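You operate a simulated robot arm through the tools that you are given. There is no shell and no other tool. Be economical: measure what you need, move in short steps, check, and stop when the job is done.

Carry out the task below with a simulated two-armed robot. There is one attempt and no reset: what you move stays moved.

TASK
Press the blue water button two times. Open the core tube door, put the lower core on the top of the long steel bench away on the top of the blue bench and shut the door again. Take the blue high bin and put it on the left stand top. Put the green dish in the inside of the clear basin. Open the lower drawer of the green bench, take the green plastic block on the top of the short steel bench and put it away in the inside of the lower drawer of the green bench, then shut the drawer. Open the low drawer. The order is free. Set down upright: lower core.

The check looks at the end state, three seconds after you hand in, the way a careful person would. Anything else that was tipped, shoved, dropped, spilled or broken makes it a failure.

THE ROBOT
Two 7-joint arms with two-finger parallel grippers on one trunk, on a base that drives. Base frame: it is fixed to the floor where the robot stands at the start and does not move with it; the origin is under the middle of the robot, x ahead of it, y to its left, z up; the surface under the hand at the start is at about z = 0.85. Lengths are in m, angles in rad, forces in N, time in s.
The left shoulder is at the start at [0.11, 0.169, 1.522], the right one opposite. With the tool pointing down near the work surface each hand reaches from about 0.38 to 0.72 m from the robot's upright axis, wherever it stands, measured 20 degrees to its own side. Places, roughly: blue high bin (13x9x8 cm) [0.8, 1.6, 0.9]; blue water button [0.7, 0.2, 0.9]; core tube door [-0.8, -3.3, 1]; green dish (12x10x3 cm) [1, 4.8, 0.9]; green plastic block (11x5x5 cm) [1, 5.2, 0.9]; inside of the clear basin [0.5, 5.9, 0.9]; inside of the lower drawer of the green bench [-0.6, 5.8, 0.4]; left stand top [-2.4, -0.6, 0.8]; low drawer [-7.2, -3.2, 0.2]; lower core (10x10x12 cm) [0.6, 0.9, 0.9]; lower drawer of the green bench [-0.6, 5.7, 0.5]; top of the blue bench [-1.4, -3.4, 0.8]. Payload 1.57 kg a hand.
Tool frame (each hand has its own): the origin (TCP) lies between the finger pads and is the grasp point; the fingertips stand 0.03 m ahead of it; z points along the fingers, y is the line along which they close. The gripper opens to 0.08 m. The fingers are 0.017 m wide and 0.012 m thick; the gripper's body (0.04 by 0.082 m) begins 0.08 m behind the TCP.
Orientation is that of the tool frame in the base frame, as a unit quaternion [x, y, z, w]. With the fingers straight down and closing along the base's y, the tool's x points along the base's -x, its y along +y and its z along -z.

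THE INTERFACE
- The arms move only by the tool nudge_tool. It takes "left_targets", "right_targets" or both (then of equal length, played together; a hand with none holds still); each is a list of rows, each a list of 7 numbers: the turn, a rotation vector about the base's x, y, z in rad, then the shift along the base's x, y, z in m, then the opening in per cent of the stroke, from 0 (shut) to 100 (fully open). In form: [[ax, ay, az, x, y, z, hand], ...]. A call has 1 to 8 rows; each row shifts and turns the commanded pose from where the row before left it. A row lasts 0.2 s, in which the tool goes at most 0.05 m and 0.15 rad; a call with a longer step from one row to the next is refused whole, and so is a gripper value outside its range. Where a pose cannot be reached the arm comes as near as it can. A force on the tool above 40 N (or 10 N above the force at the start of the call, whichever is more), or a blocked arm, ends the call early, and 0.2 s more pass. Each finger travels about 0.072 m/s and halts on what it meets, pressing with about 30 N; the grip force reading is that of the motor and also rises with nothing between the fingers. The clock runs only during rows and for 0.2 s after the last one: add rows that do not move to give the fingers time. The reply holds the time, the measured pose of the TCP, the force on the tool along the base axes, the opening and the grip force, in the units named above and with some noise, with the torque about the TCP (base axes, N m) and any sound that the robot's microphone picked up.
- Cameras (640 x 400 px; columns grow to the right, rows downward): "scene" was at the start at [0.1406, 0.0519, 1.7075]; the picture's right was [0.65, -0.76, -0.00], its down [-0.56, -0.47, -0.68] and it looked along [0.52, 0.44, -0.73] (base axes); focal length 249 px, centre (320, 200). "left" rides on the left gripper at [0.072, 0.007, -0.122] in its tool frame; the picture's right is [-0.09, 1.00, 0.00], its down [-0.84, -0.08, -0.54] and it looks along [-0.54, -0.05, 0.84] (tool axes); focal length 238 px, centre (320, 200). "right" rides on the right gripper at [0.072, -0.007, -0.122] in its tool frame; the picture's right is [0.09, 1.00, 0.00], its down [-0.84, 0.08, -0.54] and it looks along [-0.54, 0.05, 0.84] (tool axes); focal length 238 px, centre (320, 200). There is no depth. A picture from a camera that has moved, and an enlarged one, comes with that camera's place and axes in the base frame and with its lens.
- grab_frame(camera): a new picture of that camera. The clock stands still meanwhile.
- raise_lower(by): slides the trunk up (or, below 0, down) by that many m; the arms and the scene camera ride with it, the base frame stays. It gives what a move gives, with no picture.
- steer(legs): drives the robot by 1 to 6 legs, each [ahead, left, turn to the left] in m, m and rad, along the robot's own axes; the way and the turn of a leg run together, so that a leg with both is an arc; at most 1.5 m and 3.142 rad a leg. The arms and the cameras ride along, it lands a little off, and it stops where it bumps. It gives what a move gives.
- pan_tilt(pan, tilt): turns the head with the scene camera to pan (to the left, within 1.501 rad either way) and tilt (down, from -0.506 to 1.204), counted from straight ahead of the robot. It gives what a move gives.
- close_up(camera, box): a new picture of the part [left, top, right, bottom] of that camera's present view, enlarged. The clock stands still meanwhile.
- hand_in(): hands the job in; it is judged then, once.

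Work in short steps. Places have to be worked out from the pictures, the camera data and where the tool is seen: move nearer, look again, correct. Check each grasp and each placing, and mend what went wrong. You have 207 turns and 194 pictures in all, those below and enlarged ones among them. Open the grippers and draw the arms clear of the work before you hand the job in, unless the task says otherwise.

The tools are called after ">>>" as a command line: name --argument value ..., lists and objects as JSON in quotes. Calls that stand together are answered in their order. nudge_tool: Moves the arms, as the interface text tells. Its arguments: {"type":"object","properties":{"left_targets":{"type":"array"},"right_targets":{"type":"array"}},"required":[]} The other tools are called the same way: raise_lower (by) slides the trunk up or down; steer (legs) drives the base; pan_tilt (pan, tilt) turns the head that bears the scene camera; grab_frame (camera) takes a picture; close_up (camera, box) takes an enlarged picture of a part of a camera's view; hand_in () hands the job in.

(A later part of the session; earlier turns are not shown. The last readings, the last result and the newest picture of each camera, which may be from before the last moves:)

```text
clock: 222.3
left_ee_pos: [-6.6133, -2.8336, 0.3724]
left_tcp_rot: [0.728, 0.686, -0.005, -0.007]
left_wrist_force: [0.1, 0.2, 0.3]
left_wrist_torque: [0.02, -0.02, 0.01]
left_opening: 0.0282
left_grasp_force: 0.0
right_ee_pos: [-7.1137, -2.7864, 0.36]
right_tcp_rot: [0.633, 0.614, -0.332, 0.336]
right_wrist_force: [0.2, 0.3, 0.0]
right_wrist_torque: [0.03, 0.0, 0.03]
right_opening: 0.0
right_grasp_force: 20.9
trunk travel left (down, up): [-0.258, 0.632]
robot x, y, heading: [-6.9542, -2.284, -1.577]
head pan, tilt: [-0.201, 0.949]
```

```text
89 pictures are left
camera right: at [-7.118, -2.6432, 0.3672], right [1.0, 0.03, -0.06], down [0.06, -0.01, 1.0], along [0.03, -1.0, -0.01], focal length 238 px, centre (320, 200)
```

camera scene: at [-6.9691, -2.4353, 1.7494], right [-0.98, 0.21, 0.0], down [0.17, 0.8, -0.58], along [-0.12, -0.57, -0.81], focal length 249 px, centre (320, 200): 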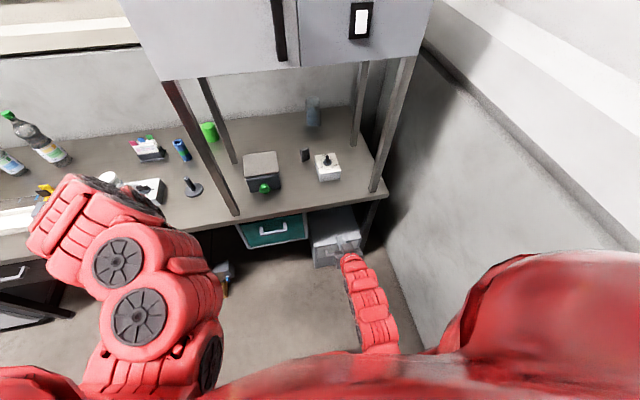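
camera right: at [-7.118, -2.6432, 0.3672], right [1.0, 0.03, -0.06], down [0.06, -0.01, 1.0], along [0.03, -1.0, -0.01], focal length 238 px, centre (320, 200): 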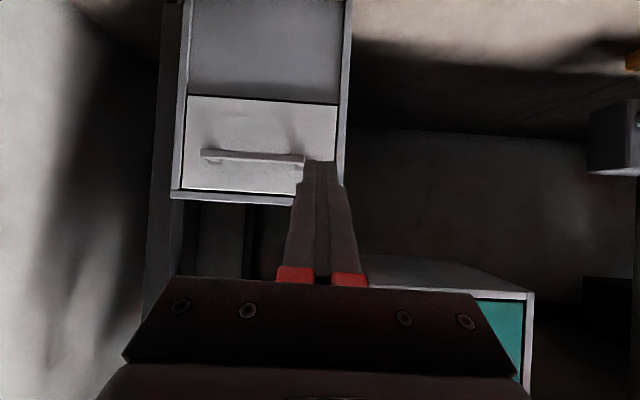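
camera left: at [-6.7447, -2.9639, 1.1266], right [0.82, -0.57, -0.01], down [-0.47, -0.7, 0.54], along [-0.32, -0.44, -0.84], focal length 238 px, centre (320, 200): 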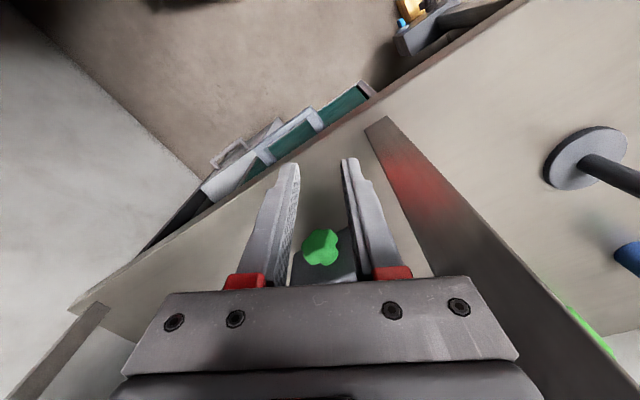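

The drawer front spans z≈0.18–0.355 with a bar handle at about (−7.214, −3.045, 0.297). I bring the tool to point down and turn it 90° so the fingers close along y.

>>> nudge_tool --right_targets '[[0.145, 0, 0, 0, 0, 0.005, 0], [0.145, 0, 0, 0, 0, 0.005, 0], [0.145, 0, 0, 0, 0, 0.005, 0], [0.145, 0, 0, 0, 0, 0.005, 0], [0.145, 0, 0, 0, 0, 0.01, 0], [0.145, 0, 0, 0, 0, 0.01, 50], [0.145, 0, 0, 0, 0, 0.01, 50], [0, 0, 0, 0, 0, 0, 50]]'

>>> nudge_tool --right_targets '[[0, 0, 0.148, -0.01, 0, 0, 50], [0, 0, 0.148, -0.01, 0, 0, 50], [0, 0, 0.148, -0.01, 0, 0, 50], [0, 0, 0.148, -0.01, 0, 0, 50], [0, 0, 0.148, -0.01, 0, 0, 50], [0, 0, 0.148, -0.01, 0, 0, 50], [0, 0, 0.148, -0.01, 0, 0, 50], [0, 0, 0.148, -0.01, 0, 0, 50]]'

>>> nudge_tool --right_targets '[[0, 0, 0.148, -0.01, 0, 0, 50], [0, 0, 0.148, -0.005, 0, 0, 50], [0, 0, 0.12, 0, 0, 0, 50], [0, 0, 0, 0, 0, 0, 50]]'

>>> grab_frame --camera "right"

```text
clock: 224.1
left_ee_pos: [-6.6143, -2.8331, 0.3729]
left_tcp_rot: [0.727, 0.687, -0.005, -0.006]
left_wrist_force: [-0.1, -0.6, -0.3]
left_wrist_torque: [0.02, 0.01, 0.02]
left_opening: 0.028
left_grasp_force: 0.1
right_ee_pos: [-7.1141, -2.7854, 0.4094]
right_tcp_rot: [0.715, 0.699, 0.008, -0.014]
right_wrist_force: [0.5, -0.4, 0.3]
right_wrist_torque: [-0.02, 0.04, -0.04]
right_opening: 0.0399
right_grasp_force: 0.0
trunk travel left (down, up): [-0.258, 0.632]
robot x, y, heading: [-6.9536, -2.2832, -1.577]
head pan, tilt: [-0.201, 0.949]
```

```text
clock: 225.9
left_ee_pos: [-6.6142, -2.8341, 0.3733]
left_tcp_rot: [0.727, 0.687, -0.005, -0.006]
left_wrist_force: [0.3, 0.5, -0.1]
left_wrist_torque: [0.01, 0.01, 0.0]
left_opening: 0.028
left_grasp_force: 0.0
right_ee_pos: [-7.1951, -2.7855, 0.4093]
right_tcp_rot: [0.203, 0.979, -0.001, -0.015]
right_wrist_force: [-0.4, 0.4, -0.2]
right_wrist_torque: [0.02, -0.01, 0.05]
right_opening: 0.04
right_grasp_force: 0.0
trunk travel left (down, up): [-0.258, 0.632]
robot x, y, heading: [-6.9566, -2.2852, -1.582]
head pan, tilt: [-0.201, 0.949]
```

```text
clock: 226.9
left_ee_pos: [-6.614, -2.833, 0.3728]
left_tcp_rot: [0.727, 0.686, -0.004, -0.006]
left_wrist_force: [-0.7, -0.9, 0.1]
left_wrist_torque: [0.01, -0.03, 0.01]
left_opening: 0.028
left_grasp_force: 0.0
right_ee_pos: [-7.209, -2.7845, 0.4107]
right_tcp_rot: [-0.002, 1.0, -0.005, -0.014]
right_wrist_force: [0.4, 0.2, 0.7]
right_wrist_torque: [-0.03, 0.03, 0.02]
right_opening: 0.0402
right_grasp_force: 0.0
trunk travel left (down, up): [-0.258, 0.632]
robot x, y, heading: [-6.9538, -2.2833, -1.578]
head pan, tilt: [-0.201, 0.949]
```

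```text
88 pictures are left
camera right: at [-7.2772, -2.7908, 0.5339], right [-0.1, 1.0, -0.01], down [0.85, 0.09, 0.52], along [0.51, 0.04, -0.86], focal length 238 px, centre (320, 200)
```

right: 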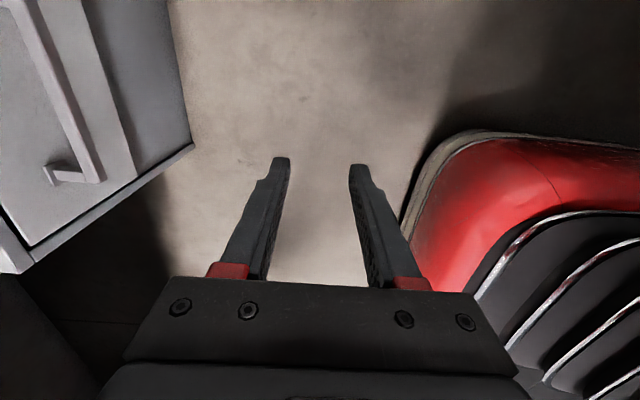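

Bar at y≈−3.028, x −7.285…−7.155, face at y≈−3.08. I move over the bar at z 0.41 and look before descending.

>>> nudge_tool --right_targets '[[0, 0, 0, 0, -0.045, 0, 50], [0, 0, 0, 0, -0.045, 0, 50], [0, 0, 0, 0, -0.045, 0, 50], [0, 0, 0, 0, -0.045, 0, 50], [0, 0, 0, -0.005, -0.045, 0, 50], [0, 0, 0, 0, -0.02, 0, 50], [0, 0, 0, 0, 0, 0, 50]]'

>>> grab_frame --camera "right"

```text
clock: 228.5
left_ee_pos: [-6.6139, -2.8336, 0.3731]
left_tcp_rot: [0.727, 0.686, -0.004, -0.006]
left_wrist_force: [0.6, 0.5, 0.4]
left_wrist_torque: [-0.02, 0.01, 0.03]
left_opening: 0.0279
left_grasp_force: 0.1
right_ee_pos: [-7.2121, -2.9869, 0.4108]
right_tcp_rot: [-0.002, 1.0, -0.004, -0.014]
right_wrist_force: [0.5, 0.6, -0.2]
right_wrist_torque: [-0.02, 0.01, 0.0]
right_opening: 0.04
right_grasp_force: 0.0
right hand out of reach, approached as far as the arm can: row 5, 6
trunk travel left (down, up): [-0.258, 0.632]
robot x, y, heading: [-6.9536, -2.2813, -1.577]
head pan, tilt: [-0.201, 0.949]
```

```text
87 pictures are left
camera right: at [-7.2797, -2.9925, 0.5346], right [-0.1, 1.0, -0.01], down [0.85, 0.08, 0.52], along [0.51, 0.04, -0.86], focal length 238 px, centre (320, 200)
```

right: 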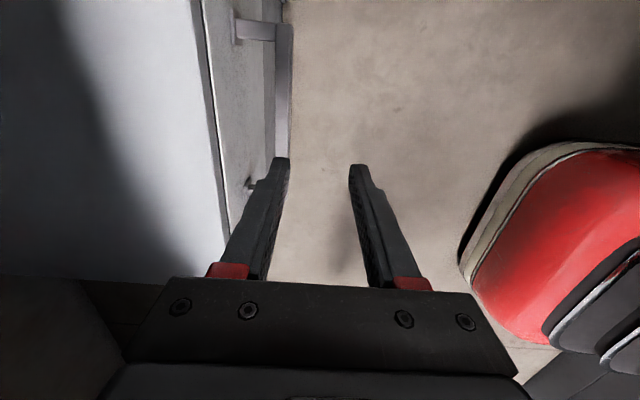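

The arm is at its reach; I move the base 4 cm ahead and descend around the bar (y≈−3.024).

>>> steer --legs '[[0.045, 0, 0]]'

>>> grab_frame --camera "right"

```text
clock: 229.4
left_ee_pos: [-6.6139, -2.8775, 0.3722]
left_tcp_rot: [0.727, 0.686, -0.005, -0.007]
left_wrist_force: [0.7, -0.5, 0.1]
left_wrist_torque: [0.0, 0.01, -0.01]
left_opening: 0.028
left_grasp_force: 0.1
right_ee_pos: [-7.211, -3.0337, 0.4111]
right_tcp_rot: [-0.003, 1.0, -0.005, -0.015]
right_wrist_force: [0.5, -0.6, 0.1]
right_wrist_torque: [0.01, 0.02, 0.01]
right_opening: 0.04
right_grasp_force: 0.1
trunk travel left (down, up): [-0.258, 0.632]
robot x, y, heading: [-6.9585, -2.3273, -1.578]
head pan, tilt: [-0.201, 0.949]
```

```text
86 pictures are left
camera right: at [-7.2797, -3.0382, 0.5341], right [-0.1, 1.0, -0.01], down [0.85, 0.09, 0.52], along [0.51, 0.04, -0.86], focal length 238 px, centre (320, 200)
```

right: 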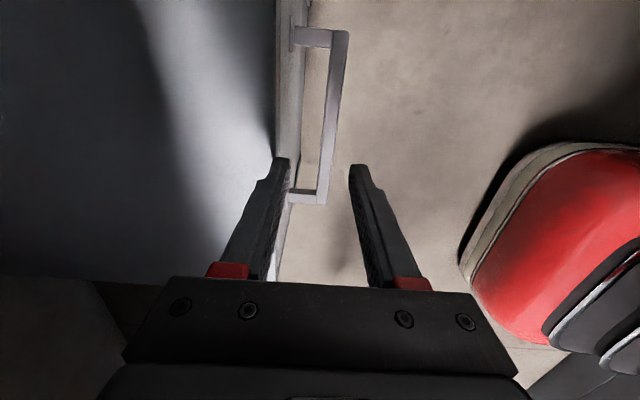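

Bar y≈−3.026, face ≈−3.057, so I narrow the opening to 32%, shift +8 mm in y, and descend to z≈0.305.

>>> nudge_tool --right_targets '[[0, 0, 0, -0.005, 0.008, 0, 32], [0, 0, 0, 0, 0, 0, 32], [0, 0, 0, 0, 0, -0.04, 32], [0, 0, 0, 0, 0, -0.03, 32], [0, 0, 0, 0, 0, -0.02, 32], [0, 0, 0, 0, 0, -0.016, 32], [0, 0, 0, 0, 0, 0, 32]]'

>>> grab_frame --camera "right"

```text
clock: 230.6
left_ee_pos: [-6.6149, -2.8791, 0.3753]
left_tcp_rot: [0.727, 0.686, -0.005, -0.005]
left_wrist_force: [0.9, -0.1, -0.5]
left_wrist_torque: [0.0, 0.0, -0.03]
left_opening: 0.0282
left_grasp_force: 0.0
right_ee_pos: [-7.2153, -3.0108, 0.3372]
right_tcp_rot: [-0.002, 1.0, -0.013, -0.017]
right_wrist_force: [2.8, 5.1, 22.1]
right_wrist_torque: [-0.16, -0.24, 0.06]
right_opening: 0.0215
right_grasp_force: 0.1
right hand out of reach, approached as far as the arm can: row 3, 4, 5, 6
trunk travel left (down, up): [-0.258, 0.632]
robot x, y, heading: [-6.9542, -2.3281, -1.581]
head pan, tilt: [-0.201, 0.949]
stopped in row 6 (right hand): the force on the tool passed its limit at 67 N (the readings are from after the stop); the commanded pose is now the measured one
```

```text
85 pictures are left
camera right: at [-7.2829, -3.0139, 0.4607], right [-0.1, 1.0, -0.02], down [0.85, 0.09, 0.51], along [0.51, 0.03, -0.86], focal length 238 px, centre (320, 200)
```

right: 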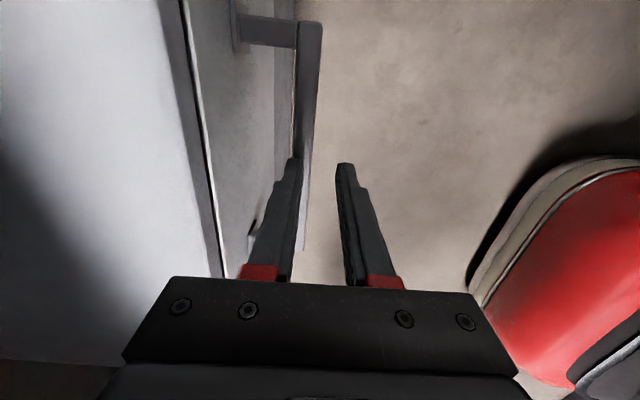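

The hand drew back while descending and the finger rested on the bar. I lift, lower the trunk 0.1 for better reach, then re-align.

>>> nudge_tool --right_targets '[[0, 0, 0, 0, 0, 0.04, 32], [0, 0, 0, 0, 0, 0.04, 32], [0, 0, 0, 0, 0, 0.04, 32], [0, 0, 0, 0, 0.0, 0.03, 32]]'

>>> raise_lower --by -0.1

>>> nudge_tool --right_targets '[[0, 0, 0, 0, -0.008, 0, 32], [0, 0, 0, 0, -0.008, 0, 32], [0, 0, 0, 0, 0, 0, 32]]'

>>> grab_frame --camera "right"

```text
clock: 231.6
left_ee_pos: [-6.6139, -2.8777, 0.374]
left_tcp_rot: [0.727, 0.687, -0.005, -0.007]
left_wrist_force: [0.2, 0.5, 0.4]
left_wrist_torque: [0.03, -0.01, -0.02]
left_opening: 0.0281
left_grasp_force: 0.0
right_ee_pos: [-7.2163, -3.0106, 0.4832]
right_tcp_rot: [-0.001, 1.0, -0.01, -0.017]
right_wrist_force: [0.1, -0.2, 1.0]
right_wrist_torque: [0.04, 0.02, 0.0]
right_opening: 0.0256
right_grasp_force: 0.1
trunk travel left (down, up): [-0.258, 0.632]
robot x, y, heading: [-6.9521, -2.3294, -1.573]
head pan, tilt: [-0.201, 0.949]
```

```text
clock: 233.0
left_ee_pos: [-6.6147, -2.8779, 0.2734]
left_tcp_rot: [0.727, 0.686, -0.004, -0.005]
left_wrist_force: [0.0, -0.9, 0.6]
left_wrist_torque: [0.03, 0.0, 0.01]
left_opening: 0.0281
left_grasp_force: 0.0
right_ee_pos: [-7.2161, -3.0099, 0.3847]
right_tcp_rot: [-0.001, 1.0, -0.011, -0.016]
right_wrist_force: [-0.1, 0.2, 0.0]
right_wrist_torque: [0.02, 0.01, 0.01]
right_opening: 0.0256
right_grasp_force: 0.1
trunk travel left (down, up): [-0.158, 0.732]
robot x, y, heading: [-6.9528, -2.3301, -1.578]
head pan, tilt: [-0.201, 0.949]
```

```text
clock: 233.8
left_ee_pos: [-6.6148, -2.8783, 0.2727]
left_tcp_rot: [0.727, 0.687, -0.005, -0.006]
left_wrist_force: [0.1, 0.0, -0.4]
left_wrist_torque: [0.01, 0.0, 0.03]
left_opening: 0.028
left_grasp_force: 0.0
right_ee_pos: [-7.2154, -3.0268, 0.3831]
right_tcp_rot: [-0.001, 1.0, -0.011, -0.016]
right_wrist_force: [-0.2, -0.6, 0.0]
right_wrist_torque: [0.02, 0.02, -0.02]
right_opening: 0.0257
right_grasp_force: 0.1
trunk travel left (down, up): [-0.158, 0.732]
robot x, y, heading: [-6.9558, -2.3305, -1.582]
head pan, tilt: [-0.201, 0.949]
```

```text
84 pictures are left
camera right: at [-7.2842, -3.0301, 0.5067], right [-0.09, 1.0, -0.02], down [0.85, 0.09, 0.51], along [0.51, 0.03, -0.86], focal length 238 px, centre (320, 200)
```

right: 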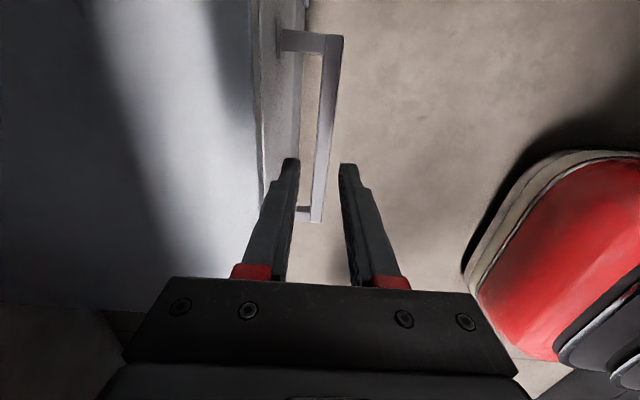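

The bar lies between the fingers. Descend and grip.

>>> nudge_tool --right_targets '[[0, 0, 0, 0, 0, -0.03, 32], [0, 0, 0, 0, 0, -0.025, 32], [0, 0, 0, 0, 0, -0.02, 32], [0, 0, 0, 0, 0, 0, 32], [0, 0, 0, 0, 0, 0, 0], [0, 0, 0, 0, 0, 0, 0]]'

>>> grab_frame --camera "right"

```text
clock: 235.2
left_ee_pos: [-6.6142, -2.8785, 0.2731]
left_tcp_rot: [0.727, 0.686, -0.005, -0.006]
left_wrist_force: [0.3, 0.5, -0.7]
left_wrist_torque: [0.0, -0.03, -0.01]
left_opening: 0.0282
left_grasp_force: 0.0
right_ee_pos: [-7.2175, -3.0245, 0.3065]
right_tcp_rot: [-0.001, 1.0, -0.009, -0.016]
right_wrist_force: [2.5, 15.6, 1.3]
right_wrist_torque: [0.55, 0.22, -0.54]
right_opening: 0.014
right_grasp_force: 30.4
trunk travel left (down, up): [-0.158, 0.732]
robot x, y, heading: [-6.9558, -2.3283, -1.583]
head pan, tilt: [-0.201, 0.949]
```

```text
83 pictures are left
camera right: at [-7.2852, -3.0292, 0.4298], right [-0.09, 1.0, -0.01], down [0.85, 0.09, 0.51], along [0.51, 0.04, -0.86], focal length 238 px, centre (320, 200)
```

right: 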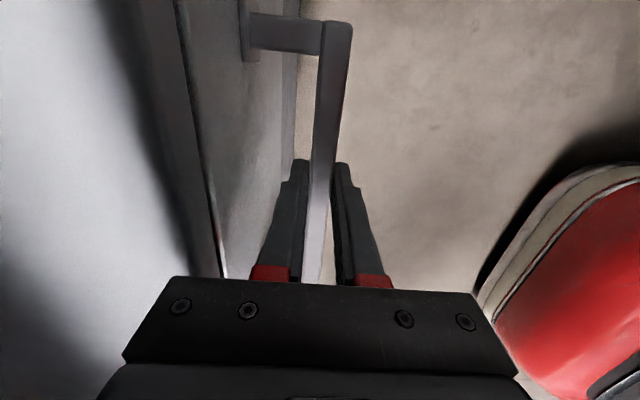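

Bar gripped. Pull toward +y.

>>> nudge_tool --right_targets '[[0, 0, 0, 0, 0.015, 0, 0], [0, 0, 0, 0, 0.025, 0, 0], [0, 0, 0, 0, 0.03, 0, 0], [0, 0, 0, 0, 0.03, 0, 0], [0, 0, 0, 0, 0.03, 0, 0], [0, 0, 0, 0, 0, 0, 0]]'

>>> grab_frame --camera "right"

```text
clock: 236.3
left_ee_pos: [-6.6135, -2.8783, 0.2758]
left_tcp_rot: [0.727, 0.686, -0.007, -0.006]
left_wrist_force: [-0.4, 0.4, -0.6]
left_wrist_torque: [0.03, 0.0, 0.02]
left_opening: 0.028
left_grasp_force: 0.0
right_ee_pos: [-7.2241, -2.9407, 0.3033]
right_tcp_rot: [0.001, 1.0, -0.022, -0.02]
right_wrist_force: [5.1, -0.8, 41.0]
right_wrist_torque: [0.09, -0.95, -0.43]
right_opening: 0.0143
right_grasp_force: 30.6
right hand out of reach, approached as far as the arm can: row 4, 5
trunk travel left (down, up): [-0.158, 0.732]
robot x, y, heading: [-6.957, -2.3268, -1.58]
head pan, tilt: [-0.201, 0.949]
stopped in row 5 (right hand): the force on the tool passed its limit at 76 N (the readings are from after the stop); the commanded pose is now the measured one
```

```text
82 pictures are left
camera right: at [-7.29, -2.9407, 0.428], right [-0.09, 0.99, -0.04], down [0.86, 0.1, 0.5], along [0.5, 0.01, -0.86], focal length 238 px, centre (320, 200)
```

right: 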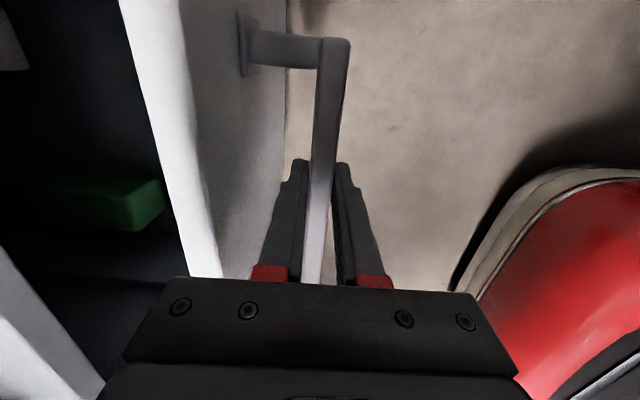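

Drawer is 8 cm open; the arm's inner limit is reached. I continue by backing the base 0.12 m.

>>> nudge_tool --right_targets '[[0, 0, 0, 0, 0, 0.003, 0], [0, 0, 0, 0, -0.003, 0, 0]]'

>>> steer --legs '[[-0.12, 0, 0]]'

>>> grab_frame --camera "right"

```text
clock: 236.5
left_ee_pos: [-6.6142, -2.879, 0.2746]
left_tcp_rot: [0.727, 0.686, -0.006, -0.005]
left_wrist_force: [0.1, 0.0, 0.3]
left_wrist_torque: [0.01, -0.01, 0.0]
left_opening: 0.0282
left_grasp_force: 0.1
right_ee_pos: [-7.2243, -2.9425, 0.3044]
right_tcp_rot: [0.001, 1.0, -0.024, -0.02]
right_wrist_force: [4.2, -0.1, 31.0]
right_wrist_torque: [0.1, -0.89, -0.21]
right_opening: 0.0141
right_grasp_force: 30.6
trunk travel left (down, up): [-0.158, 0.732]
robot x, y, heading: [-6.9501, -2.332, -1.576]
head pan, tilt: [-0.201, 0.949]
stopped in row 1 (right hand): the force on the tool passed its limit at 61 N (the readings are from after the stop); the commanded pose is now the measured one
```

```text
clock: 237.2
left_ee_pos: [-6.6139, -2.876, 0.2739]
left_tcp_rot: [0.727, 0.686, -0.005, -0.006]
left_wrist_force: [-0.4, -0.5, 0.2]
left_wrist_torque: [-0.01, 0.02, 0.03]
left_opening: 0.0278
left_grasp_force: 0.0
right_ee_pos: [-7.2225, -2.9426, 0.3042]
right_tcp_rot: [0.0, 0.999, -0.025, -0.022]
right_wrist_force: [3.2, 0.4, 9.3]
right_wrist_torque: [0.25, -0.47, -0.2]
right_opening: 0.0143
right_grasp_force: 30.8
trunk travel left (down, up): [-0.158, 0.732]
robot x, y, heading: [-6.9542, -2.3297, -1.58]
head pan, tilt: [-0.201, 0.949]
stopped in leg 1: the force on the tool passed its limit at 46 N (the readings are from after the stop); the commanded pose is now the measured one
```

```text
81 pictures are left
camera right: at [-7.29, -2.9418, 0.428], right [-0.09, 0.99, -0.05], down [0.86, 0.1, 0.5], along [0.5, 0.01, -0.86], focal length 238 px, centre (320, 200)
```

right: 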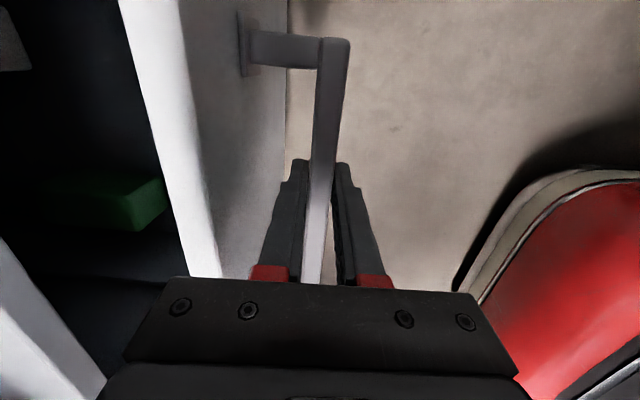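

The tight grip builds up stress. I loosen the fingers so the back finger just hooks the bar, then back up.

>>> nudge_tool --right_targets '[[0, 0, 0, 0, 0, 0, 30], [0, 0, 0, 0, 0, 0, 30]]'

>>> steer --legs '[[-0.13, 0, 0]]'

>>> grab_frame --camera "right"

```text
clock: 237.8
left_ee_pos: [-6.6129, -2.877, 0.2728]
left_tcp_rot: [0.727, 0.687, -0.005, -0.006]
left_wrist_force: [-1.1, 0.7, -0.6]
left_wrist_torque: [0.0, 0.0, -0.01]
left_opening: 0.0281
left_grasp_force: 0.0
right_ee_pos: [-7.223, -2.9418, 0.3011]
right_tcp_rot: [0.001, 1.0, -0.024, -0.02]
right_wrist_force: [0.7, -0.3, 1.5]
right_wrist_torque: [-0.05, 0.0, 0.02]
right_opening: 0.024
right_grasp_force: 0.0
trunk travel left (down, up): [-0.158, 0.732]
robot x, y, heading: [-6.9545, -2.3266, -1.581]
head pan, tilt: [-0.201, 0.949]
```

```text
clock: 239.1
left_ee_pos: [-6.6123, -2.7461, 0.2736]
left_tcp_rot: [0.727, 0.686, -0.004, -0.006]
left_wrist_force: [0.1, 0.1, 0.4]
left_wrist_torque: [0.0, -0.04, 0.0]
left_opening: 0.0277
left_grasp_force: 0.0
right_ee_pos: [-7.2222, -2.8133, 0.3032]
right_tcp_rot: [0.0, 1.0, -0.024, -0.02]
right_wrist_force: [0.5, -0.7, 0.2]
right_wrist_torque: [0.04, 0.03, 0.0]
right_opening: 0.0239
right_grasp_force: 0.1
trunk travel left (down, up): [-0.158, 0.732]
robot x, y, heading: [-6.9529, -2.1935, -1.581]
head pan, tilt: [-0.201, 0.949]
```

```text
80 pictures are left
camera right: at [-7.2888, -2.8124, 0.4272], right [-0.09, 0.99, -0.04], down [0.86, 0.1, 0.5], along [0.51, 0.01, -0.86], focal length 238 px, centre (320, 200)
```

right: 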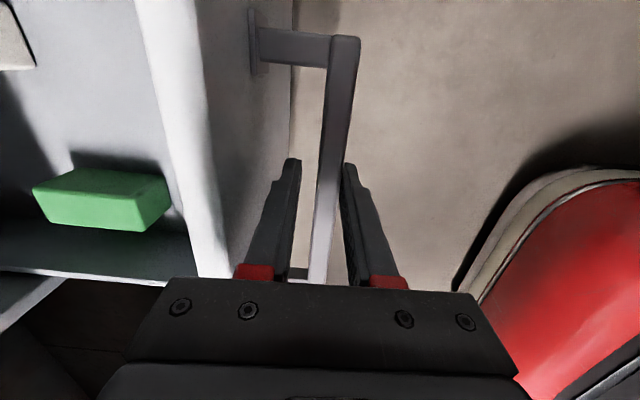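

Open 21 cm. I try a bit further to be safe.

>>> steer --legs '[[-0.07, 0, 0]]'

>>> grab_frame --camera "right"

```text
clock: 240.3
left_ee_pos: [-6.6068, -2.6919, 0.2748]
left_tcp_rot: [0.725, 0.689, -0.004, -0.005]
left_wrist_force: [0.1, 0.1, 0.5]
left_wrist_torque: [0.02, -0.03, 0.03]
left_opening: 0.028
left_grasp_force: 0.1
right_ee_pos: [-7.2166, -2.7619, 0.3032]
right_tcp_rot: [-0.003, 0.999, -0.025, -0.021]
right_wrist_force: [-0.1, 0.6, 0.1]
right_wrist_torque: [0.04, -0.03, 0.02]
right_opening: 0.0241
right_grasp_force: 0.0
trunk travel left (down, up): [-0.158, 0.732]
robot x, y, heading: [-6.9496, -2.1414, -1.572]
head pan, tilt: [-0.201, 0.949]
stopped in leg 1: the robot was blocked; the commanded pose is now the measured one
```

```text
79 pictures are left
camera right: at [-7.2835, -2.7625, 0.4274], right [-0.1, 0.99, -0.04], down [0.86, 0.11, 0.5], along [0.5, 0.01, -0.86], focal length 238 px, centre (320, 200)
```

right: 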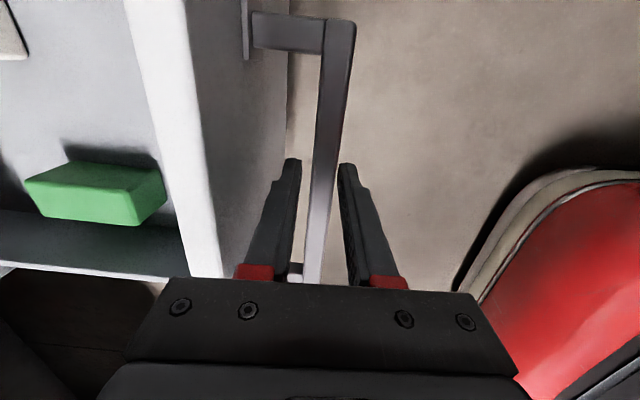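

Blocked by the wall behind; drawer is open ~25 cm, enough. I lift off by raising the trunk.

>>> raise_lower --by 0.3

>>> raise_lower --by 0.38

>>> pan_tilt --pan -0.2 --tilt 1.1

>>> grab_frame --camera "scene"

```text
clock: 243.3
left_ee_pos: [-6.6071, -2.6916, 0.5735]
left_tcp_rot: [0.725, 0.689, -0.005, -0.005]
left_wrist_force: [0.3, -1.3, 0.8]
left_wrist_torque: [0.03, 0.0, 0.0]
left_opening: 0.0283
left_grasp_force: 0.1
right_ee_pos: [-7.217, -2.7617, 0.6034]
right_tcp_rot: [-0.003, 0.999, -0.024, -0.021]
right_wrist_force: [0.8, -0.8, -0.3]
right_wrist_torque: [0.01, -0.01, 0.0]
right_opening: 0.0241
right_grasp_force: 0.1
trunk travel left (down, up): [-0.458, 0.432]
robot x, y, heading: [-6.9506, -2.1443, -1.571]
head pan, tilt: [-0.201, 0.949]
```

```text
clock: 246.9
left_ee_pos: [-6.6075, -2.6929, 0.9531]
left_tcp_rot: [0.725, 0.689, -0.004, -0.006]
left_wrist_force: [0.0, 0.2, -0.2]
left_wrist_torque: [0.01, -0.02, -0.01]
left_opening: 0.0282
left_grasp_force: 0.0
right_ee_pos: [-7.2172, -2.7629, 0.9842]
right_tcp_rot: [-0.003, 0.999, -0.025, -0.02]
right_wrist_force: [0.9, 0.3, 0.2]
right_wrist_torque: [0.04, -0.01, -0.01]
right_opening: 0.0241
right_grasp_force: 0.1
trunk travel left (down, up): [-0.838, 0.052]
robot x, y, heading: [-6.9493, -2.146, -1.574]
head pan, tilt: [-0.201, 0.949]
```

```text
clock: 247.7
left_ee_pos: [-6.6076, -2.6926, 0.954]
left_tcp_rot: [0.725, 0.689, -0.004, -0.006]
left_wrist_force: [-1.1, -1.0, 0.6]
left_wrist_torque: [-0.04, -0.01, -0.01]
left_opening: 0.0278
left_grasp_force: 0.0
right_ee_pos: [-7.2168, -2.7621, 0.9821]
right_tcp_rot: [-0.003, 0.999, -0.025, -0.021]
right_wrist_force: [0.1, 0.8, 0.1]
right_wrist_torque: [-0.01, -0.03, -0.01]
right_opening: 0.0238
right_grasp_force: 0.0
trunk travel left (down, up): [-0.838, 0.052]
robot x, y, heading: [-6.954, -2.142, -1.569]
head pan, tilt: [-0.201, 1.1]
```

```text
78 pictures are left
camera scene: at [-6.9651, -2.2874, 1.6892], right [-0.98, 0.2, 0.0], down [0.18, 0.87, -0.45], along [-0.09, -0.45, -0.89], focal length 249 px, centre (320, 200)
```

scene: 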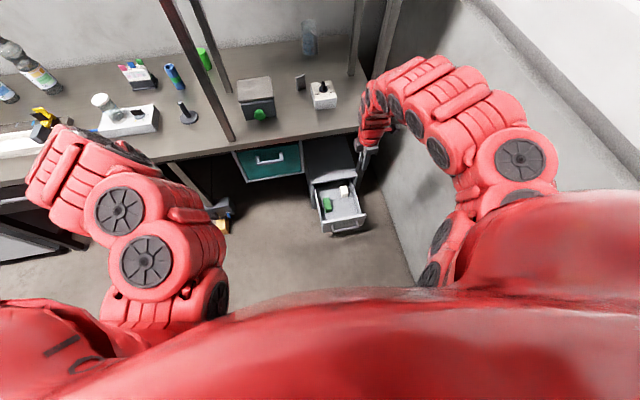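

The drawer is clearly open. I leave the bay sideways (+x), arms stay in front of the benches.

>>> steer --legs '[[0.06, 0, 0], [0, 1.3, 0], [0, 1.3, 0]]'

```text
clock: 260.9
left_ee_pos: [-3.9869, -2.7076, 0.9523]
left_tcp_rot: [0.713, 0.701, -0.004, -0.005]
left_wrist_force: [0.2, 0.3, -0.1]
left_wrist_torque: [0.06, 0.01, 0.02]
left_opening: 0.0277
left_grasp_force: 0.0
right_ee_pos: [-4.594, -2.7978, 0.9823]
right_tcp_rot: [-0.02, 0.999, -0.024, -0.02]
right_wrist_force: [-0.4, -0.2, 0.2]
right_wrist_torque: [-0.01, -0.02, 0.02]
right_opening: 0.0241
right_grasp_force: 0.0
trunk travel left (down, up): [-0.838, 0.052]
robot x, y, heading: [-4.3469, -2.1696, -1.538]
head pan, tilt: [-0.201, 1.1]
```

>>> steer --legs '[[0, 1.4, 0], [0, 1.4, 0], [-0.2, 0.5, 0], [0, 0, 1.55], [0, 0, 1.55]]'

>>> pan_tilt --pan 0.0 --tilt 0.3

>>> grab_frame --camera "scene"

```text
clock: 284.5
left_ee_pos: [-1.4679, -1.2994, 0.9546]
left_tcp_rot: [-0.699, 0.715, -0.006, 0.004]
left_wrist_force: [-0.4, -0.7, -0.1]
left_wrist_torque: [0.03, 0.01, 0.0]
left_opening: 0.0281
left_grasp_force: 0.1
right_ee_pos: [-0.8609, -1.2116, 0.9825]
right_tcp_rot: [0.999, 0.018, 0.021, -0.025]
right_wrist_force: [-0.7, 0.5, -0.1]
right_wrist_torque: [0.0, 0.04, 0.0]
right_opening: 0.0239
right_grasp_force: 0.1
trunk travel left (down, up): [-0.838, 0.052]
robot x, y, heading: [-1.1107, -1.8335, 1.599]
head pan, tilt: [-0.201, 1.1]
```

```text
clock: 285.7
left_ee_pos: [-1.4692, -1.2972, 0.9544]
left_tcp_rot: [-0.7, 0.715, -0.006, 0.005]
left_wrist_force: [-0.5, 0.0, -0.1]
left_wrist_torque: [-0.02, 0.01, 0.02]
left_opening: 0.0281
left_grasp_force: 0.0
right_ee_pos: [-0.8608, -1.2112, 0.9828]
right_tcp_rot: [0.999, 0.017, 0.02, -0.025]
right_wrist_force: [0.7, 0.2, -0.5]
right_wrist_torque: [-0.02, 0.01, -0.02]
right_opening: 0.0238
right_grasp_force: 0.1
trunk travel left (down, up): [-0.838, 0.052]
robot x, y, heading: [-1.1096, -1.8357, 1.602]
head pan, tilt: [0.0, 0.3]
```

```text
77 pictures are left
camera scene: at [-1.1141, -1.6617, 1.7552], right [1.0, 0.03, 0.0], down [0.01, -0.3, -0.95], along [-0.03, 0.95, -0.3], focal length 249 px, centre (320, 200)
```

scene: 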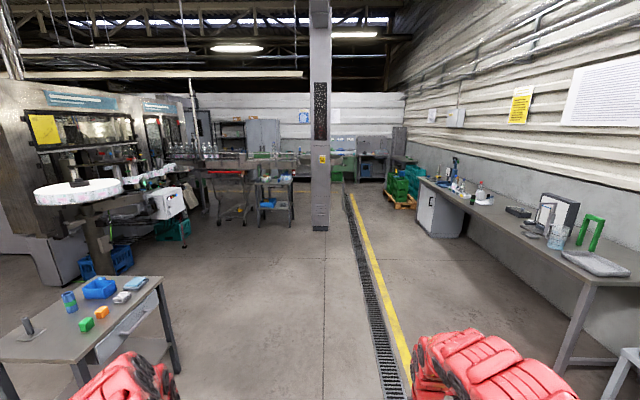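

Clear route: I drive up between the column (x −1.24) and the crates to around (−0.4, 1.5), then look.

>>> steer --legs '[[1.4, -0.4, 0], [1.4, -0.4, 0], [0.5, 0, 0]]'

>>> grab_frame --camera "scene"

```text
clock: 302.4
left_ee_pos: [-0.7186, 2.0458, 0.9562]
left_tcp_rot: [-0.692, 0.722, -0.006, 0.004]
left_wrist_force: [0.5, 0.0, 0.5]
left_wrist_torque: [0.0, -0.01, 0.01]
left_opening: 0.0281
left_grasp_force: 0.0
right_ee_pos: [-0.1097, 2.1226, 0.9834]
right_tcp_rot: [0.999, 0.006, 0.021, -0.025]
right_wrist_force: [0.2, -0.2, 0.7]
right_wrist_torque: [0.01, 0.01, 0.03]
right_opening: 0.0238
right_grasp_force: 0.0
trunk travel left (down, up): [-0.838, 0.052]
robot x, y, heading: [-0.371, 1.5045, 1.578]
head pan, tilt: [0.0, 0.3]
```

```text
76 pictures are left
camera scene: at [-0.3663, 1.6757, 1.7562], right [1.0, 0.01, 0.0], down [0.0, -0.29, -0.96], along [-0.01, 0.96, -0.29], focal length 249 px, centre (320, 200)
```

scene: 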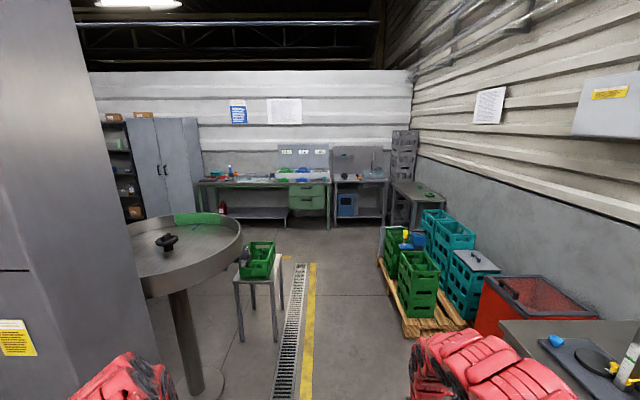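

Ahead: green bench with drawers, a steel bench next to it, and the short steel bench at right with green items. Zoom in.

>>> close_up --camera "scene" --box '[190, 135, 340, 235]'

>>> close_up --camera "scene" --box '[320, 140, 470, 240]'

```text
4.00 times, centred on (265, 185) of scene
camera zoom: at [-0.3663, 1.6757, 1.7562], right [1.0, 0.01, 0.0], down [0.0, -0.29, -0.96], along [-0.01, 0.96, -0.29], focal length 995 px, centre (540, 260)
```

zoom: 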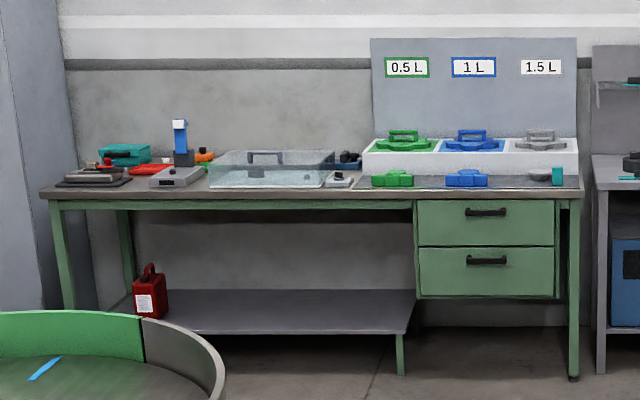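

```text
4.00 times, centred on (395, 190) of scene
camera zoom: at [-0.3663, 1.6757, 1.7562], right [1.0, 0.01, 0.0], down [0.0, -0.29, -0.96], along [-0.01, 0.96, -0.29], focal length 995 px, centre (20, 240)
```

zoom: 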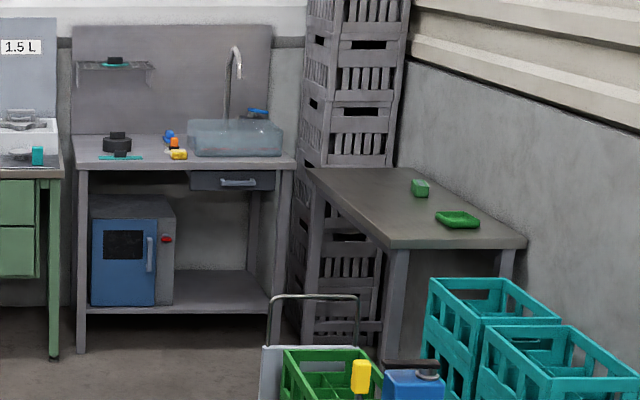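

Dish ≈(1.05, 4.88), block ≈(1.05, 5.22) on the short bench (edge x≈0.76). I drive up at x≈−0.2 between stool and pallet to y≈4.85, and turn right to face +x.

>>> steer --legs '[[1.2, -0.2, 0], [1.2, 0, 0], [0.95, 0, 0]]'

>>> pan_tilt --pan -1.0 --tilt 0.6

>>> grab_frame --camera "scene"

```text
clock: 318.9
left_ee_pos: [-0.595, 5.4064, 0.9535]
left_tcp_rot: [-0.7, 0.714, -0.007, 0.005]
left_wrist_force: [0.8, -0.1, 0.2]
left_wrist_torque: [-0.04, 0.0, -0.02]
left_opening: 0.028
left_grasp_force: 0.0
right_ee_pos: [0.0108, 5.4937, 0.9836]
right_tcp_rot: [0.999, 0.018, 0.022, -0.025]
right_wrist_force: [-0.2, -1.2, 0.2]
right_wrist_torque: [-0.01, -0.01, 0.04]
right_opening: 0.0239
right_grasp_force: 0.0
trunk travel left (down, up): [-0.838, 0.052]
robot x, y, heading: [-0.2306, 4.8684, 1.597]
head pan, tilt: [0.0, 0.3]
```

```text
clock: 320.1
left_ee_pos: [-0.596, 5.407, 0.9526]
left_tcp_rot: [-0.699, 0.715, -0.006, 0.006]
left_wrist_force: [0.5, -0.3, 0.6]
left_wrist_torque: [0.01, 0.0, 0.03]
left_opening: 0.0279
left_grasp_force: 0.0
right_ee_pos: [0.0108, 5.4949, 0.9831]
right_tcp_rot: [0.999, 0.017, 0.021, -0.025]
right_wrist_force: [0.5, -0.1, 0.6]
right_wrist_torque: [-0.02, -0.02, 0.03]
right_opening: 0.0239
right_grasp_force: 0.2
trunk travel left (down, up): [-0.838, 0.052]
robot x, y, heading: [-0.2363, 4.8703, 1.595]
head pan, tilt: [-1.0, 0.6]
```

```text
73 pictures are left
camera scene: at [-0.1637, 5.001, 1.7278], right [0.56, -0.83, 0.0], down [-0.47, -0.32, -0.83], along [0.68, 0.46, -0.56], focal length 249 px, centre (320, 200)
```

scene: 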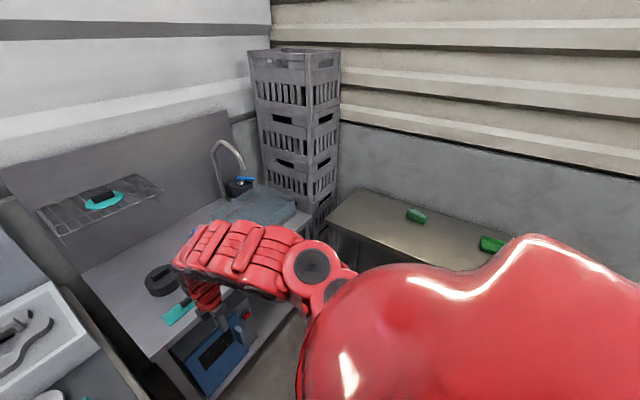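

Move up 0.15 m and turn to face the short bench.

>>> steer --legs '[[0.17, 0, 0], [0, 0, -1.59]]'

>>> pan_tilt --pan 0.0 --tilt 0.65

>>> grab_frame --camera "scene"

```text
clock: 325.5
left_ee_pos: [0.3108, 5.3807, 0.9531]
left_tcp_rot: [0.029, 1.0, -0.008, -0.002]
left_wrist_force: [0.1, 0.2, 0.2]
left_wrist_torque: [0.02, 0.01, 0.03]
left_opening: 0.0278
left_grasp_force: 0.0
right_ee_pos: [0.3766, 4.7711, 0.9841]
right_tcp_rot: [-0.705, 0.708, -0.033, 0.002]
right_wrist_force: [-0.3, -1.1, 0.0]
right_wrist_torque: [0.01, -0.04, 0.03]
right_opening: 0.0242
right_grasp_force: 0.1
trunk travel left (down, up): [-0.838, 0.052]
robot x, y, heading: [-0.2423, 5.0401, -0.01]
head pan, tilt: [-1.0, 0.6]
```

```text
clock: 326.8
left_ee_pos: [0.3111, 5.3815, 0.9534]
left_tcp_rot: [0.03, 1.0, -0.008, -0.002]
left_wrist_force: [0.7, 0.0, -0.2]
left_wrist_torque: [-0.02, -0.02, 0.0]
left_opening: 0.0278
left_grasp_force: 0.1
right_ee_pos: [0.376, 4.7705, 0.9833]
right_tcp_rot: [-0.706, 0.707, -0.033, 0.002]
right_wrist_force: [-0.6, -0.1, 0.2]
right_wrist_torque: [-0.02, 0.0, 0.0]
right_opening: 0.024
right_grasp_force: 0.0
trunk travel left (down, up): [-0.838, 0.052]
robot x, y, heading: [-0.2372, 5.036, -0.007]
head pan, tilt: [0.0, 0.649]
```

```text
72 pictures are left
camera scene: at [-0.0717, 5.0373, 1.7235], right [-0.01, -1.0, 0.0], down [-0.6, 0.01, -0.8], along [0.8, -0.01, -0.6], focal length 249 px, centre (320, 200)
```

scene: 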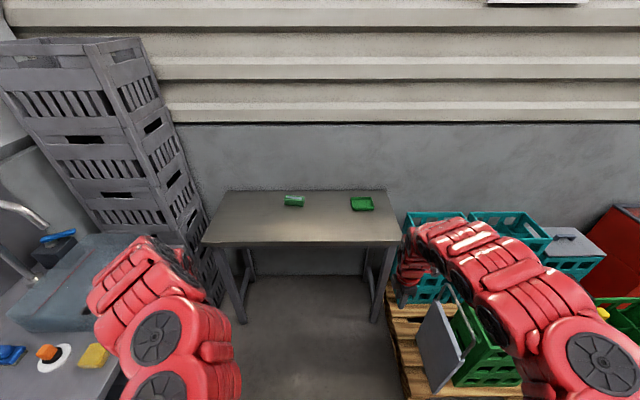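

I drive ahead 0.55 m, hands at z≈0.95 above the bench, then view with both hand cameras.

>>> steer --legs '[[0.55, 0.0, 0.007]]'

>>> grab_frame --camera "right"

>>> grab_frame --camera "left"

```text
clock: 329.9
left_ee_pos: [0.8587, 5.3698, 0.9532]
left_tcp_rot: [0.033, 0.999, -0.008, -0.001]
left_wrist_force: [0.1, 0.0, -0.8]
left_wrist_torque: [0.01, -0.03, 0.02]
left_opening: 0.0279
left_grasp_force: 0.1
right_ee_pos: [0.9201, 4.7592, 0.9844]
right_tcp_rot: [-0.703, 0.71, -0.033, 0.001]
right_wrist_force: [-0.3, 0.3, 0.8]
right_wrist_torque: [-0.02, 0.0, -0.05]
right_opening: 0.0238
right_grasp_force: 0.1
trunk travel left (down, up): [-0.838, 0.052]
robot x, y, heading: [0.3079, 5.0311, -0.013]
head pan, tilt: [0.0, 0.649]
```

```text
71 pictures are left
camera right: at [0.9197, 4.6948, 1.1086], right [-1.0, -0.08, -0.04], down [-0.1, 0.86, 0.5], along [0.0, 0.5, -0.86], focal length 238 px, centre (320, 200)
```

right: 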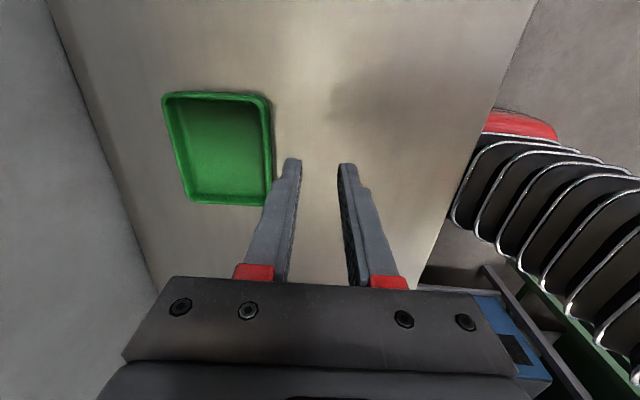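

```text
70 pictures are left
camera left: at [0.7872, 5.3838, 1.0764], right [0.16, 0.99, -0.02], down [0.83, -0.12, 0.54], along [0.53, -0.1, -0.84], focal length 238 px, centre (320, 200)
```

left: 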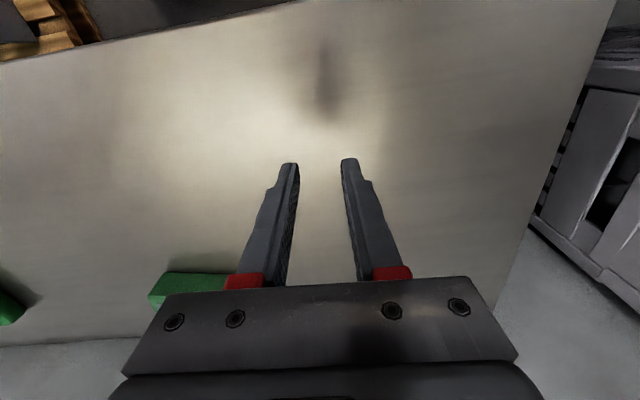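

Dish: x 0.975–1.073, y 4.726–4.84, rim ≈0.88. I level the right tool and go over its near wall (0.977, 4.783), then view.

>>> nudge_tool --right_targets '[[0.045, 0.048, 0, 0.02, 0.008, 0, 60], [0, 0, 0, 0.02, 0.008, 0, 60], [0, 0, 0, 0.017, 0.008, -0.03, 60], [0, 0, 0, 0, 0, 0, 60]]'

>>> grab_frame --camera "right"

```text
clock: 330.9
left_ee_pos: [0.8577, 5.3695, 0.9532]
left_tcp_rot: [0.033, 0.999, -0.009, 0.0]
left_wrist_force: [-0.6, 0.2, 0.9]
left_wrist_torque: [-0.01, -0.02, -0.02]
left_opening: 0.0282
left_grasp_force: 0.0
right_ee_pos: [0.977, 4.7835, 0.9541]
right_tcp_rot: [-0.704, 0.71, -0.001, 0.001]
right_wrist_force: [0.5, 0.5, 0.7]
right_wrist_torque: [-0.01, -0.01, 0.01]
right_opening: 0.0481
right_grasp_force: 0.1
trunk travel left (down, up): [-0.838, 0.052]
robot x, y, heading: [0.3083, 5.0318, -0.014]
head pan, tilt: [0.0, 0.649]
```

```text
69 pictures are left
camera right: at [0.9825, 4.7114, 1.0745], right [-1.0, -0.08, 0.0], down [-0.07, 0.84, 0.54], along [-0.04, 0.54, -0.84], focal length 238 px, centre (320, 200)
```

right: 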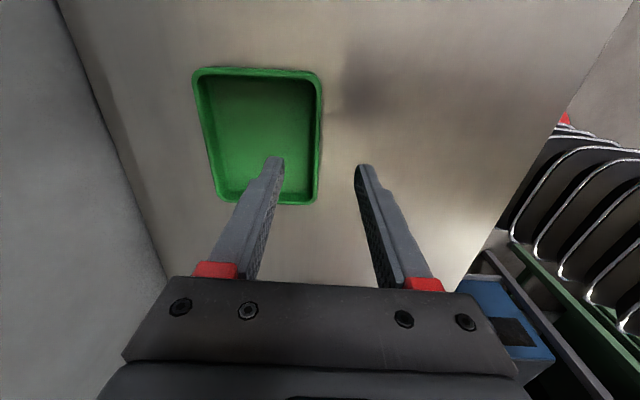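

Aligned. Descend to z 0.886 and close on the wall.

>>> nudge_tool --right_targets '[[0, 0, 0, 0.001, 0, -0.035, 60], [0, 0, 0, 0, 0, -0.025, 60], [0, 0, 0, 0, 0, -0.008, 60], [0, 0, 0, 0, 0, 0, 30], [0, 0, 0, 0, 0, 0, 0], [0, 0, 0, 0, 0, 0, 0]]'

>>> grab_frame --camera "right"

```text
clock: 332.3
left_ee_pos: [0.8591, 5.3718, 0.9532]
left_tcp_rot: [0.032, 0.999, -0.009, -0.001]
left_wrist_force: [-0.1, 0.3, -0.3]
left_wrist_torque: [0.0, 0.03, 0.0]
left_opening: 0.0278
left_grasp_force: 0.1
right_ee_pos: [0.9718, 4.7855, 0.8881]
right_tcp_rot: [-0.704, 0.71, 0.0, 0.0]
right_wrist_force: [-0.2, 0.6, 0.2]
right_wrist_torque: [0.01, 0.01, 0.01]
right_opening: 0.0046
right_grasp_force: 25.6
right hand out of reach, approached as far as the arm can: row 2
trunk travel left (down, up): [-0.838, 0.052]
robot x, y, heading: [0.3095, 5.0329, -0.016]
head pan, tilt: [0.0, 0.649]
```

```text
68 pictures are left
camera right: at [0.9773, 4.7138, 1.0092], right [-1.0, -0.08, 0.0], down [-0.07, 0.84, 0.54], along [-0.05, 0.54, -0.84], focal length 238 px, centre (320, 200)
```

right: 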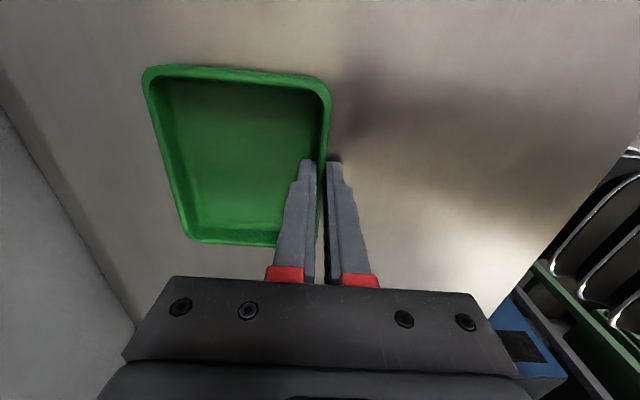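

Dish gripped. Lift it 12 cm.

>>> nudge_tool --right_targets '[[0, 0, 0, 0, 0, 0.02, 0], [0, 0, 0, 0, 0, 0.035, 0], [0, 0, 0, 0, 0, 0.04, 0], [0, 0, 0, 0, 0, 0.03, 0], [0, 0, 0, 0, 0, 0, 0]]' --left_targets '[[0, 0, 0, 0.02, -0.03, 0.02, 100], [0, 0, 0, 0.02, -0.03, 0.02, 100], [0, 0, 0, 0.02, -0.04, 0.01, 100], [0, 0, 0, 0.02, -0.04, 0.01, 100], [0, 0, 0, 0, 0, 0, 100]]'

>>> grab_frame --camera "left"

>>> grab_frame --camera "right"

```text
clock: 333.5
left_ee_pos: [0.9397, 5.231, 1.0122]
left_tcp_rot: [0.032, 0.999, -0.01, -0.001]
left_wrist_force: [-0.4, -0.2, 0.8]
left_wrist_torque: [-0.01, -0.04, 0.0]
left_opening: 0.08
left_grasp_force: 0.1
right_ee_pos: [0.9756, 4.785, 1.0112]
right_tcp_rot: [-0.704, 0.71, 0.0, 0.0]
right_wrist_force: [0.2, 0.5, -1.6]
right_wrist_torque: [0.06, 0.07, -0.02]
right_opening: 0.0046
right_grasp_force: 25.0
trunk travel left (down, up): [-0.838, 0.052]
robot x, y, heading: [0.3072, 5.0323, -0.018]
head pan, tilt: [0.0, 0.649]
```

```text
67 pictures are left
camera left: at [0.8689, 5.2447, 1.1355], right [0.16, 0.99, -0.02], down [0.83, -0.12, 0.54], along [0.53, -0.1, -0.84], focal length 238 px, centre (320, 200)
```

left: 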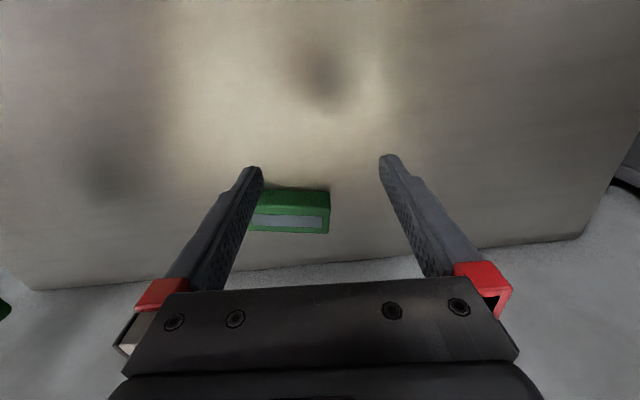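

```text
66 pictures are left
camera right: at [0.9812, 4.7144, 1.132], right [-1.0, -0.08, 0.0], down [-0.07, 0.84, 0.54], along [-0.05, 0.54, -0.84], focal length 238 px, centre (320, 200)
```

right: 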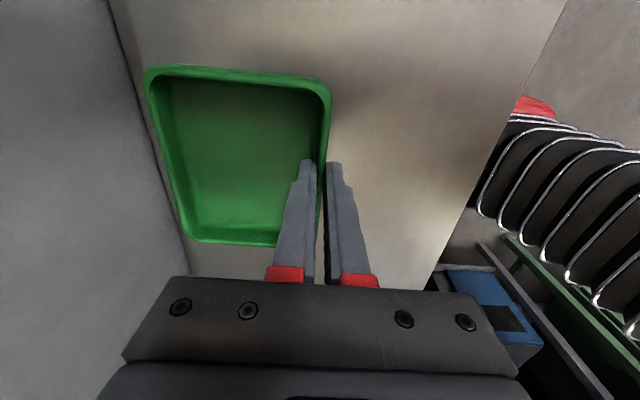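

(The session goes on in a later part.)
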